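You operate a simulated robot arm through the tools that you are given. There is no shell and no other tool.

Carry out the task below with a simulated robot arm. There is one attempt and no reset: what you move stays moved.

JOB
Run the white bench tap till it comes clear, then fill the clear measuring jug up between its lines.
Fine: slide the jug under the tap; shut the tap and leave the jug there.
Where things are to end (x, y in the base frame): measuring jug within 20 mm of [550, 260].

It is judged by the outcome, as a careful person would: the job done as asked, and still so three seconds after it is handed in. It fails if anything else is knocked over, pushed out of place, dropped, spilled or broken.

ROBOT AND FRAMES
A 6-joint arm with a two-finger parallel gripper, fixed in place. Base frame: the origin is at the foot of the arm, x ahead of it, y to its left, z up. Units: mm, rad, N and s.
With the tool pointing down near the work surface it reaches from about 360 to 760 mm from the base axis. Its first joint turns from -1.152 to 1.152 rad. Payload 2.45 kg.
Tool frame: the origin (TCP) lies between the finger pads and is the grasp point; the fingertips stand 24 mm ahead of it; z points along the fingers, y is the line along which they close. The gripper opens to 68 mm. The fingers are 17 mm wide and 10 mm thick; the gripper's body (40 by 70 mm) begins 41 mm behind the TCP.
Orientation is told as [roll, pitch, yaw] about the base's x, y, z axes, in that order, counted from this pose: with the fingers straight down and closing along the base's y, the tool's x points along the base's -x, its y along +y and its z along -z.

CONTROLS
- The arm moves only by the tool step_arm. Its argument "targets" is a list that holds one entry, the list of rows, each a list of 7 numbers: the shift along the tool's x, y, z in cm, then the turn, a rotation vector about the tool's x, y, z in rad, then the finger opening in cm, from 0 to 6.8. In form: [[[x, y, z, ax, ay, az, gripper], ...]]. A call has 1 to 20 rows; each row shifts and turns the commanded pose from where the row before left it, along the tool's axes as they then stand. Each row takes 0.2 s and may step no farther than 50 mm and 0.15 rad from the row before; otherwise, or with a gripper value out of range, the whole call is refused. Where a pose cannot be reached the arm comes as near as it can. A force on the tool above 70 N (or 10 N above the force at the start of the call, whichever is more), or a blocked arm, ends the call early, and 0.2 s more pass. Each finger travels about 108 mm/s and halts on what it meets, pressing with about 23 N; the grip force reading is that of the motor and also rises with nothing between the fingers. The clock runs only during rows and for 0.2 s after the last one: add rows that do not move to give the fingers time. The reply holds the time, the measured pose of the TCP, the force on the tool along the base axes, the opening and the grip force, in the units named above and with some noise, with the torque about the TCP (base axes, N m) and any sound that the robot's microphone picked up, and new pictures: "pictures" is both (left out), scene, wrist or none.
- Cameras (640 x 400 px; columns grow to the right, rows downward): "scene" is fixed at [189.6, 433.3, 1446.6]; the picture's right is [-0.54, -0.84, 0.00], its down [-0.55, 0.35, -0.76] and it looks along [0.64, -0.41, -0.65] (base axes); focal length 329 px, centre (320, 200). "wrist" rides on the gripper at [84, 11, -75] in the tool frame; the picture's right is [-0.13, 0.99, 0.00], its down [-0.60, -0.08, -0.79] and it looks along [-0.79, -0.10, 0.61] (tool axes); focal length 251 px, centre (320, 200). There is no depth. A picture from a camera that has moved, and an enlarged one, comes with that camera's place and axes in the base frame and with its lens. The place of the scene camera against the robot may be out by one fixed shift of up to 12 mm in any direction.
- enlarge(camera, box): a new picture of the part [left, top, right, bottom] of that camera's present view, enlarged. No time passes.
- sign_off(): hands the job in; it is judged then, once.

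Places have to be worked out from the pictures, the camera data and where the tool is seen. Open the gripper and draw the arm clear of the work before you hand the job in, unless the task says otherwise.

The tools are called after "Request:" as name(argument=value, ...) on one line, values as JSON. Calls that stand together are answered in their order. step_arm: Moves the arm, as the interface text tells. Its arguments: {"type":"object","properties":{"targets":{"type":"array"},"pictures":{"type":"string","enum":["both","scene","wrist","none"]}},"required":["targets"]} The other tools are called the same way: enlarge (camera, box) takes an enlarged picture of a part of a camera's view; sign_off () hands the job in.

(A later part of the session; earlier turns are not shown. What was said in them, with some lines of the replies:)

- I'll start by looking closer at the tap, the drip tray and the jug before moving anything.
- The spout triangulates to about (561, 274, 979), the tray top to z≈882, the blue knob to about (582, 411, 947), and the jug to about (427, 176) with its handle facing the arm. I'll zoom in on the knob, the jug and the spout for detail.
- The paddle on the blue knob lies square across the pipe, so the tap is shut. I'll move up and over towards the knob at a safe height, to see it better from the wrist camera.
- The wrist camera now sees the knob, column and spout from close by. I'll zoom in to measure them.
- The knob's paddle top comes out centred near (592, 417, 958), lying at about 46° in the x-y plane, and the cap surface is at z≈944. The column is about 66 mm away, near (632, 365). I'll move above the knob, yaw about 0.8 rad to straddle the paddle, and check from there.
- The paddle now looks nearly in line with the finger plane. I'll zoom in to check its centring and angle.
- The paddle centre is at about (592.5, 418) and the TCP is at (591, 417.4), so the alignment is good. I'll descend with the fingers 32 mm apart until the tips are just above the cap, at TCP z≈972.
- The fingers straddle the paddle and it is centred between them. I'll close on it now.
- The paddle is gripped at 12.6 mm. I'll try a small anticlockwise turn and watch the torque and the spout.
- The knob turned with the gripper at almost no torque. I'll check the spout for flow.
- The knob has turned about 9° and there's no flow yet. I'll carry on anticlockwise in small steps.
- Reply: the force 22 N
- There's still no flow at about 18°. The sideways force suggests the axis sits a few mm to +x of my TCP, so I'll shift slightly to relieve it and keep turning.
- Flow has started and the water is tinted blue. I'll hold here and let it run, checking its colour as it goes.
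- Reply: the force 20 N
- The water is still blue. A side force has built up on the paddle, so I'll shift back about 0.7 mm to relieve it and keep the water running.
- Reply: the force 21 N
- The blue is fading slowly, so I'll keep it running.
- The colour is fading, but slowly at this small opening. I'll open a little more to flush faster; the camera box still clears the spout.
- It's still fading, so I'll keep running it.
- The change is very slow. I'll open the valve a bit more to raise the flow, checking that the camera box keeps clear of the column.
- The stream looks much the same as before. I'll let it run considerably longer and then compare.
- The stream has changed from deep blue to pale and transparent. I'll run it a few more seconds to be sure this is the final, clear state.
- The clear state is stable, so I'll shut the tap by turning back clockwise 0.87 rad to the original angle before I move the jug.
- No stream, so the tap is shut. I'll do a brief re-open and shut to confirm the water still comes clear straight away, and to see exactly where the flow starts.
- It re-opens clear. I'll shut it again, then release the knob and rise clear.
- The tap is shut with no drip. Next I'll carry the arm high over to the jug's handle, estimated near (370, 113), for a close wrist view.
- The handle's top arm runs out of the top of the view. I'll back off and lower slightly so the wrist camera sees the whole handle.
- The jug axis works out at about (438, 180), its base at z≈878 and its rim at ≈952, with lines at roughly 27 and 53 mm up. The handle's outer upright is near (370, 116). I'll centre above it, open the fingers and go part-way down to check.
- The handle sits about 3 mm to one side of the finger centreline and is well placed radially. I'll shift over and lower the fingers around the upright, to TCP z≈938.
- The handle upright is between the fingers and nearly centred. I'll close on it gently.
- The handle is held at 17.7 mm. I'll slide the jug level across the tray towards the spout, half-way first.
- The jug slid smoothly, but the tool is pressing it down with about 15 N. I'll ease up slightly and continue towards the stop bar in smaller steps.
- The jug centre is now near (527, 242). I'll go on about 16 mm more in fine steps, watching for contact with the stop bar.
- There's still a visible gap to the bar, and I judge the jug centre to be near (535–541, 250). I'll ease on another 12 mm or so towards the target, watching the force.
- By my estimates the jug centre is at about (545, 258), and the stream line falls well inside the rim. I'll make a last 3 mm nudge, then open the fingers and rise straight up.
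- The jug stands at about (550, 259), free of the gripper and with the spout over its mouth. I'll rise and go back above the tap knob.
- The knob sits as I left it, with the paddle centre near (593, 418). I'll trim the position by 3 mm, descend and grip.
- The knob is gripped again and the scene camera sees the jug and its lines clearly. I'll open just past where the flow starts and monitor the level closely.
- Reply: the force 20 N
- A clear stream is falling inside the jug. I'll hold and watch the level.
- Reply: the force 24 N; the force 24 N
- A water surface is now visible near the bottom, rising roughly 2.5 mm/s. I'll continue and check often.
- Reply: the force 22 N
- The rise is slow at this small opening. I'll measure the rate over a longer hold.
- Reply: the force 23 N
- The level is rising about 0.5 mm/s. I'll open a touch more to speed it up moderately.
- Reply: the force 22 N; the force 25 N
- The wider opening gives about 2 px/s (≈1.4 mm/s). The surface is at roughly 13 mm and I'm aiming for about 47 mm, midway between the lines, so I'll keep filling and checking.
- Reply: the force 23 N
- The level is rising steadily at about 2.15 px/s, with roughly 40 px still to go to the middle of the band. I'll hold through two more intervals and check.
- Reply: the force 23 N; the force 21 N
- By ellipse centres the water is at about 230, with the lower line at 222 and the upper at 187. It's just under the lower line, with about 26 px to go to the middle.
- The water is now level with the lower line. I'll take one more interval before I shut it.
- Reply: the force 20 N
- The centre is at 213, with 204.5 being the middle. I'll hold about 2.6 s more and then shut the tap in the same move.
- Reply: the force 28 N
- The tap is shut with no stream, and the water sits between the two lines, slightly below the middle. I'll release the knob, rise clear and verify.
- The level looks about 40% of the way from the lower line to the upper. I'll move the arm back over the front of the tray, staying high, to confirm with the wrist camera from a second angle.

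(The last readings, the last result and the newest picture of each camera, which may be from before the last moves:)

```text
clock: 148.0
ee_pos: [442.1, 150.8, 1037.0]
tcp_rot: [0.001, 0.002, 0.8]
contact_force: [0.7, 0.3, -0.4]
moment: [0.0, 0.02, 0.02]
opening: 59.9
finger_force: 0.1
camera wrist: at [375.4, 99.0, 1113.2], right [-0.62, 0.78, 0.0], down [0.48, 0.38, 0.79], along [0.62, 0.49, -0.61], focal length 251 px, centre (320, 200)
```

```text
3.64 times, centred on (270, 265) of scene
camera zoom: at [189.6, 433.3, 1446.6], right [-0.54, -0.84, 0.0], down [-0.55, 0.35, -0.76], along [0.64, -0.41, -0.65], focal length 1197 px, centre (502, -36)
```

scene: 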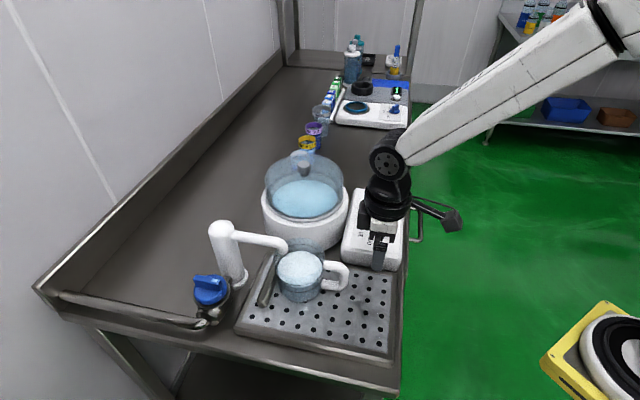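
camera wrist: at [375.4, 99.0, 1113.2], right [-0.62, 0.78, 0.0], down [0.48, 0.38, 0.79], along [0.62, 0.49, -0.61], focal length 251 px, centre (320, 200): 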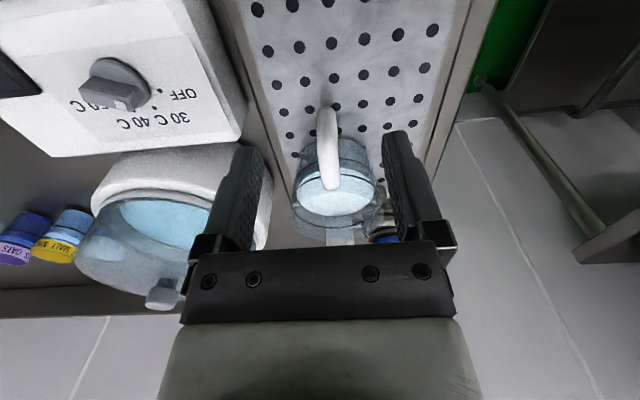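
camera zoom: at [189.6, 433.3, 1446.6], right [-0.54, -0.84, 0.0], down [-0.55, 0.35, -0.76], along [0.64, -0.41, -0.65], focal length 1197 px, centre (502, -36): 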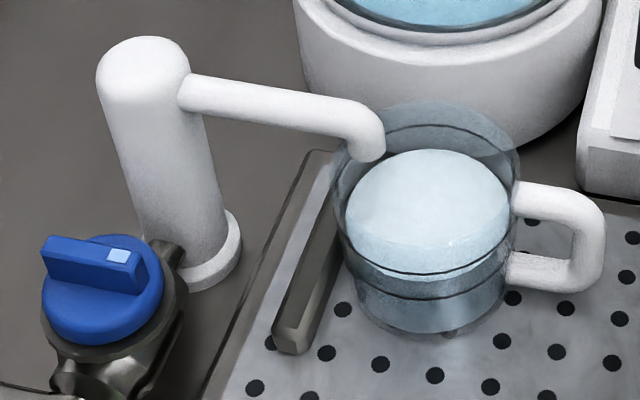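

Request:
enlarge(camera="wrist", box=[285, 95, 395, 195])

Request:
enlarge(camera="wrist", box=[285, 130, 395, 240])

```text
4.00 times, centred on (340, 145) of wrist
camera zoom: at [375.4, 99.0, 1113.2], right [-0.62, 0.78, 0.0], down [0.48, 0.38, 0.79], along [0.62, 0.49, -0.61], focal length 1006 px, centre (240, 420)
```

zoom: 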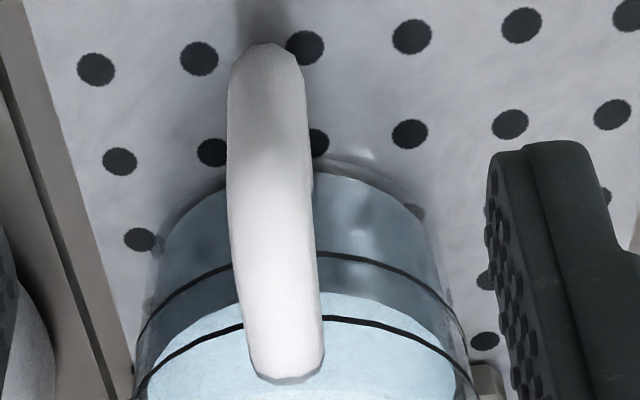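

```text
3.64 times, centred on (340, 185) of wrist
camera zoom: at [375.4, 99.0, 1113.2], right [-0.62, 0.78, 0.0], down [0.48, 0.38, 0.79], along [0.62, 0.49, -0.61], focal length 914 px, centre (247, 254)
```

zoom: 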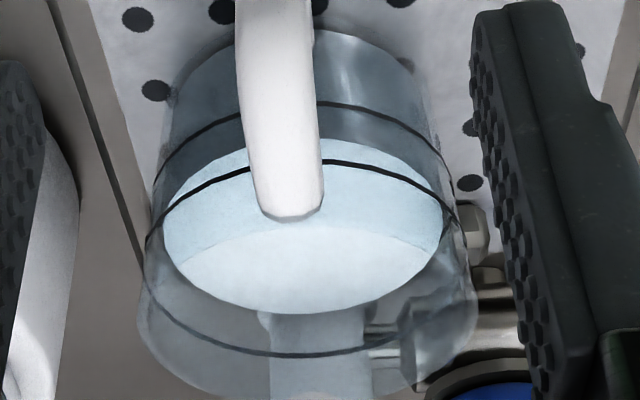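

Both views agree: the water is about 8 mm above the lower line and 14 mm below the upper. The jug stands near (550, 259), the tap is shut and nothing else has been disturbed. I'll draw the arm up clear and take a last look.

Request:
step_arm(targets=[[[0, 0, -4, 0, 0, 0, 6.0], [0, 0, -4, 0, 0, 0, 6.0], [0, 0, -4, 0, 0, 0, 6.0], [0, 0, -4, 0, 0, 0, 6.0], [0, 0, -4, 0, 0, 0, 6.0], [0, 0, 0, 0, 0, 0, 6.8], [0, 0, 0, 0, 0, 0, 6.8], [0, 0, 0, 0, 0, 0, 6.8], [0, 0, 0, 0, 0, 0, 6.8]]])

Request:
enlarge(camera="scene", box=[190, 210, 350, 320])

Request:
enlarge(camera="scene", box=[265, 235, 355, 305])

```text
clock: 150.0
ee_pos: [441.7, 151.1, 1237.3]
tcp_rot: [-0.001, 0.001, 0.799]
contact_force: [0.6, -0.2, 0.2]
moment: [0.03, 0.0, 0.03]
opening: 68.0
finger_force: 0.1
camera wrist: at [375.7, 99.3, 1312.7], right [-0.62, 0.78, 0.0], down [0.48, 0.38, 0.79], along [0.62, 0.49, -0.61], focal length 251 px, centre (320, 200)
```

scene: 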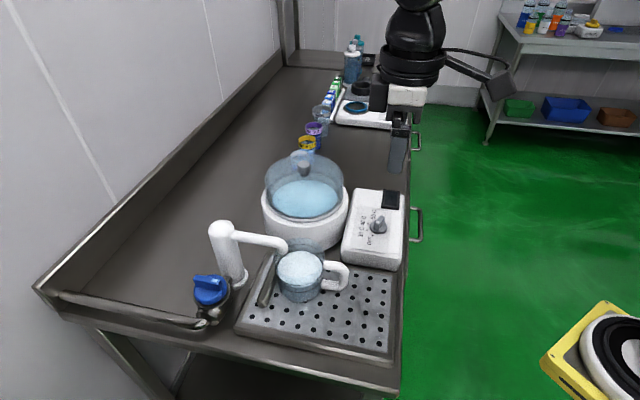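
wrist: 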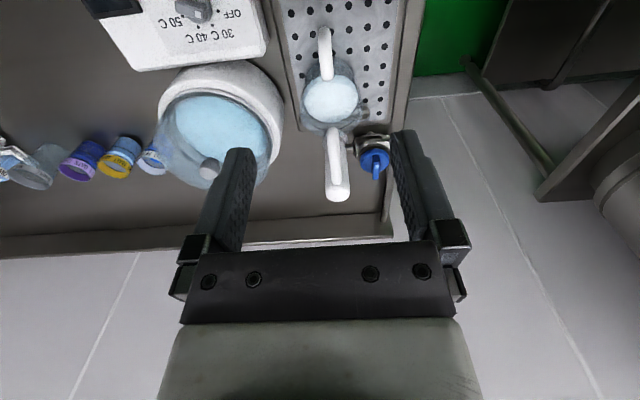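

```text
3.64 times, centred on (270, 265) of scene
camera zoom: at [189.6, 433.3, 1446.6], right [-0.54, -0.84, 0.0], down [-0.55, 0.35, -0.76], along [0.64, -0.41, -0.65], focal length 1197 px, centre (502, -36)
```

zoom: 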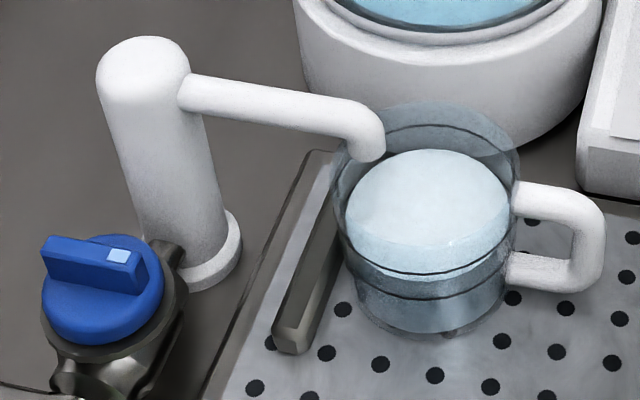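

```text
5.71 times, centred on (310, 270) of scene
camera zoom: at [189.6, 433.3, 1446.6], right [-0.54, -0.84, 0.0], down [-0.55, 0.35, -0.76], along [0.64, -0.41, -0.65], focal length 1880 px, centre (377, -200)
```

zoom: 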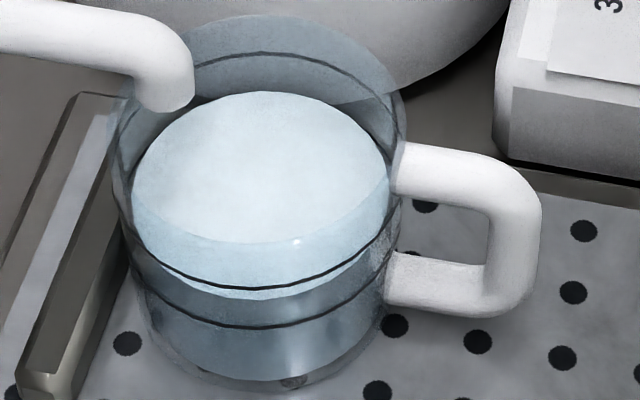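

The picture is stable: the tap is shut with no drip, the level sits between the lines, and the jug is at about (545–550, 257–259) under the spout. The arm is clear with the gripper open, so I'm handing in.

Request:
sign_off()

```text
The job is handed in.
```

The tap ran until the water came clear. The jug is now filled to between its lines and stands under the shut tap.

- **Water:** it came out deep blue for about 50–60 s, then turned pale and transparent. I shut the tap, then opened it again briefly, and it still came clear straight away, before I moved the jug.
- **Jug:** I slid it by the handle to about (545–550, 257–259), within about 7 mm of the [550, 260] target.
- **Fill level:** the water is about 8 mm above the lower line and 14 mm below the upper one. That is a little under the middle, and the level held steady after the tap was shut.
- **At hand-in:** the tap knob was back at its starting angle with no drip. Nothing was spilled or knocked over, and the arm was raised clear with the gripper open.
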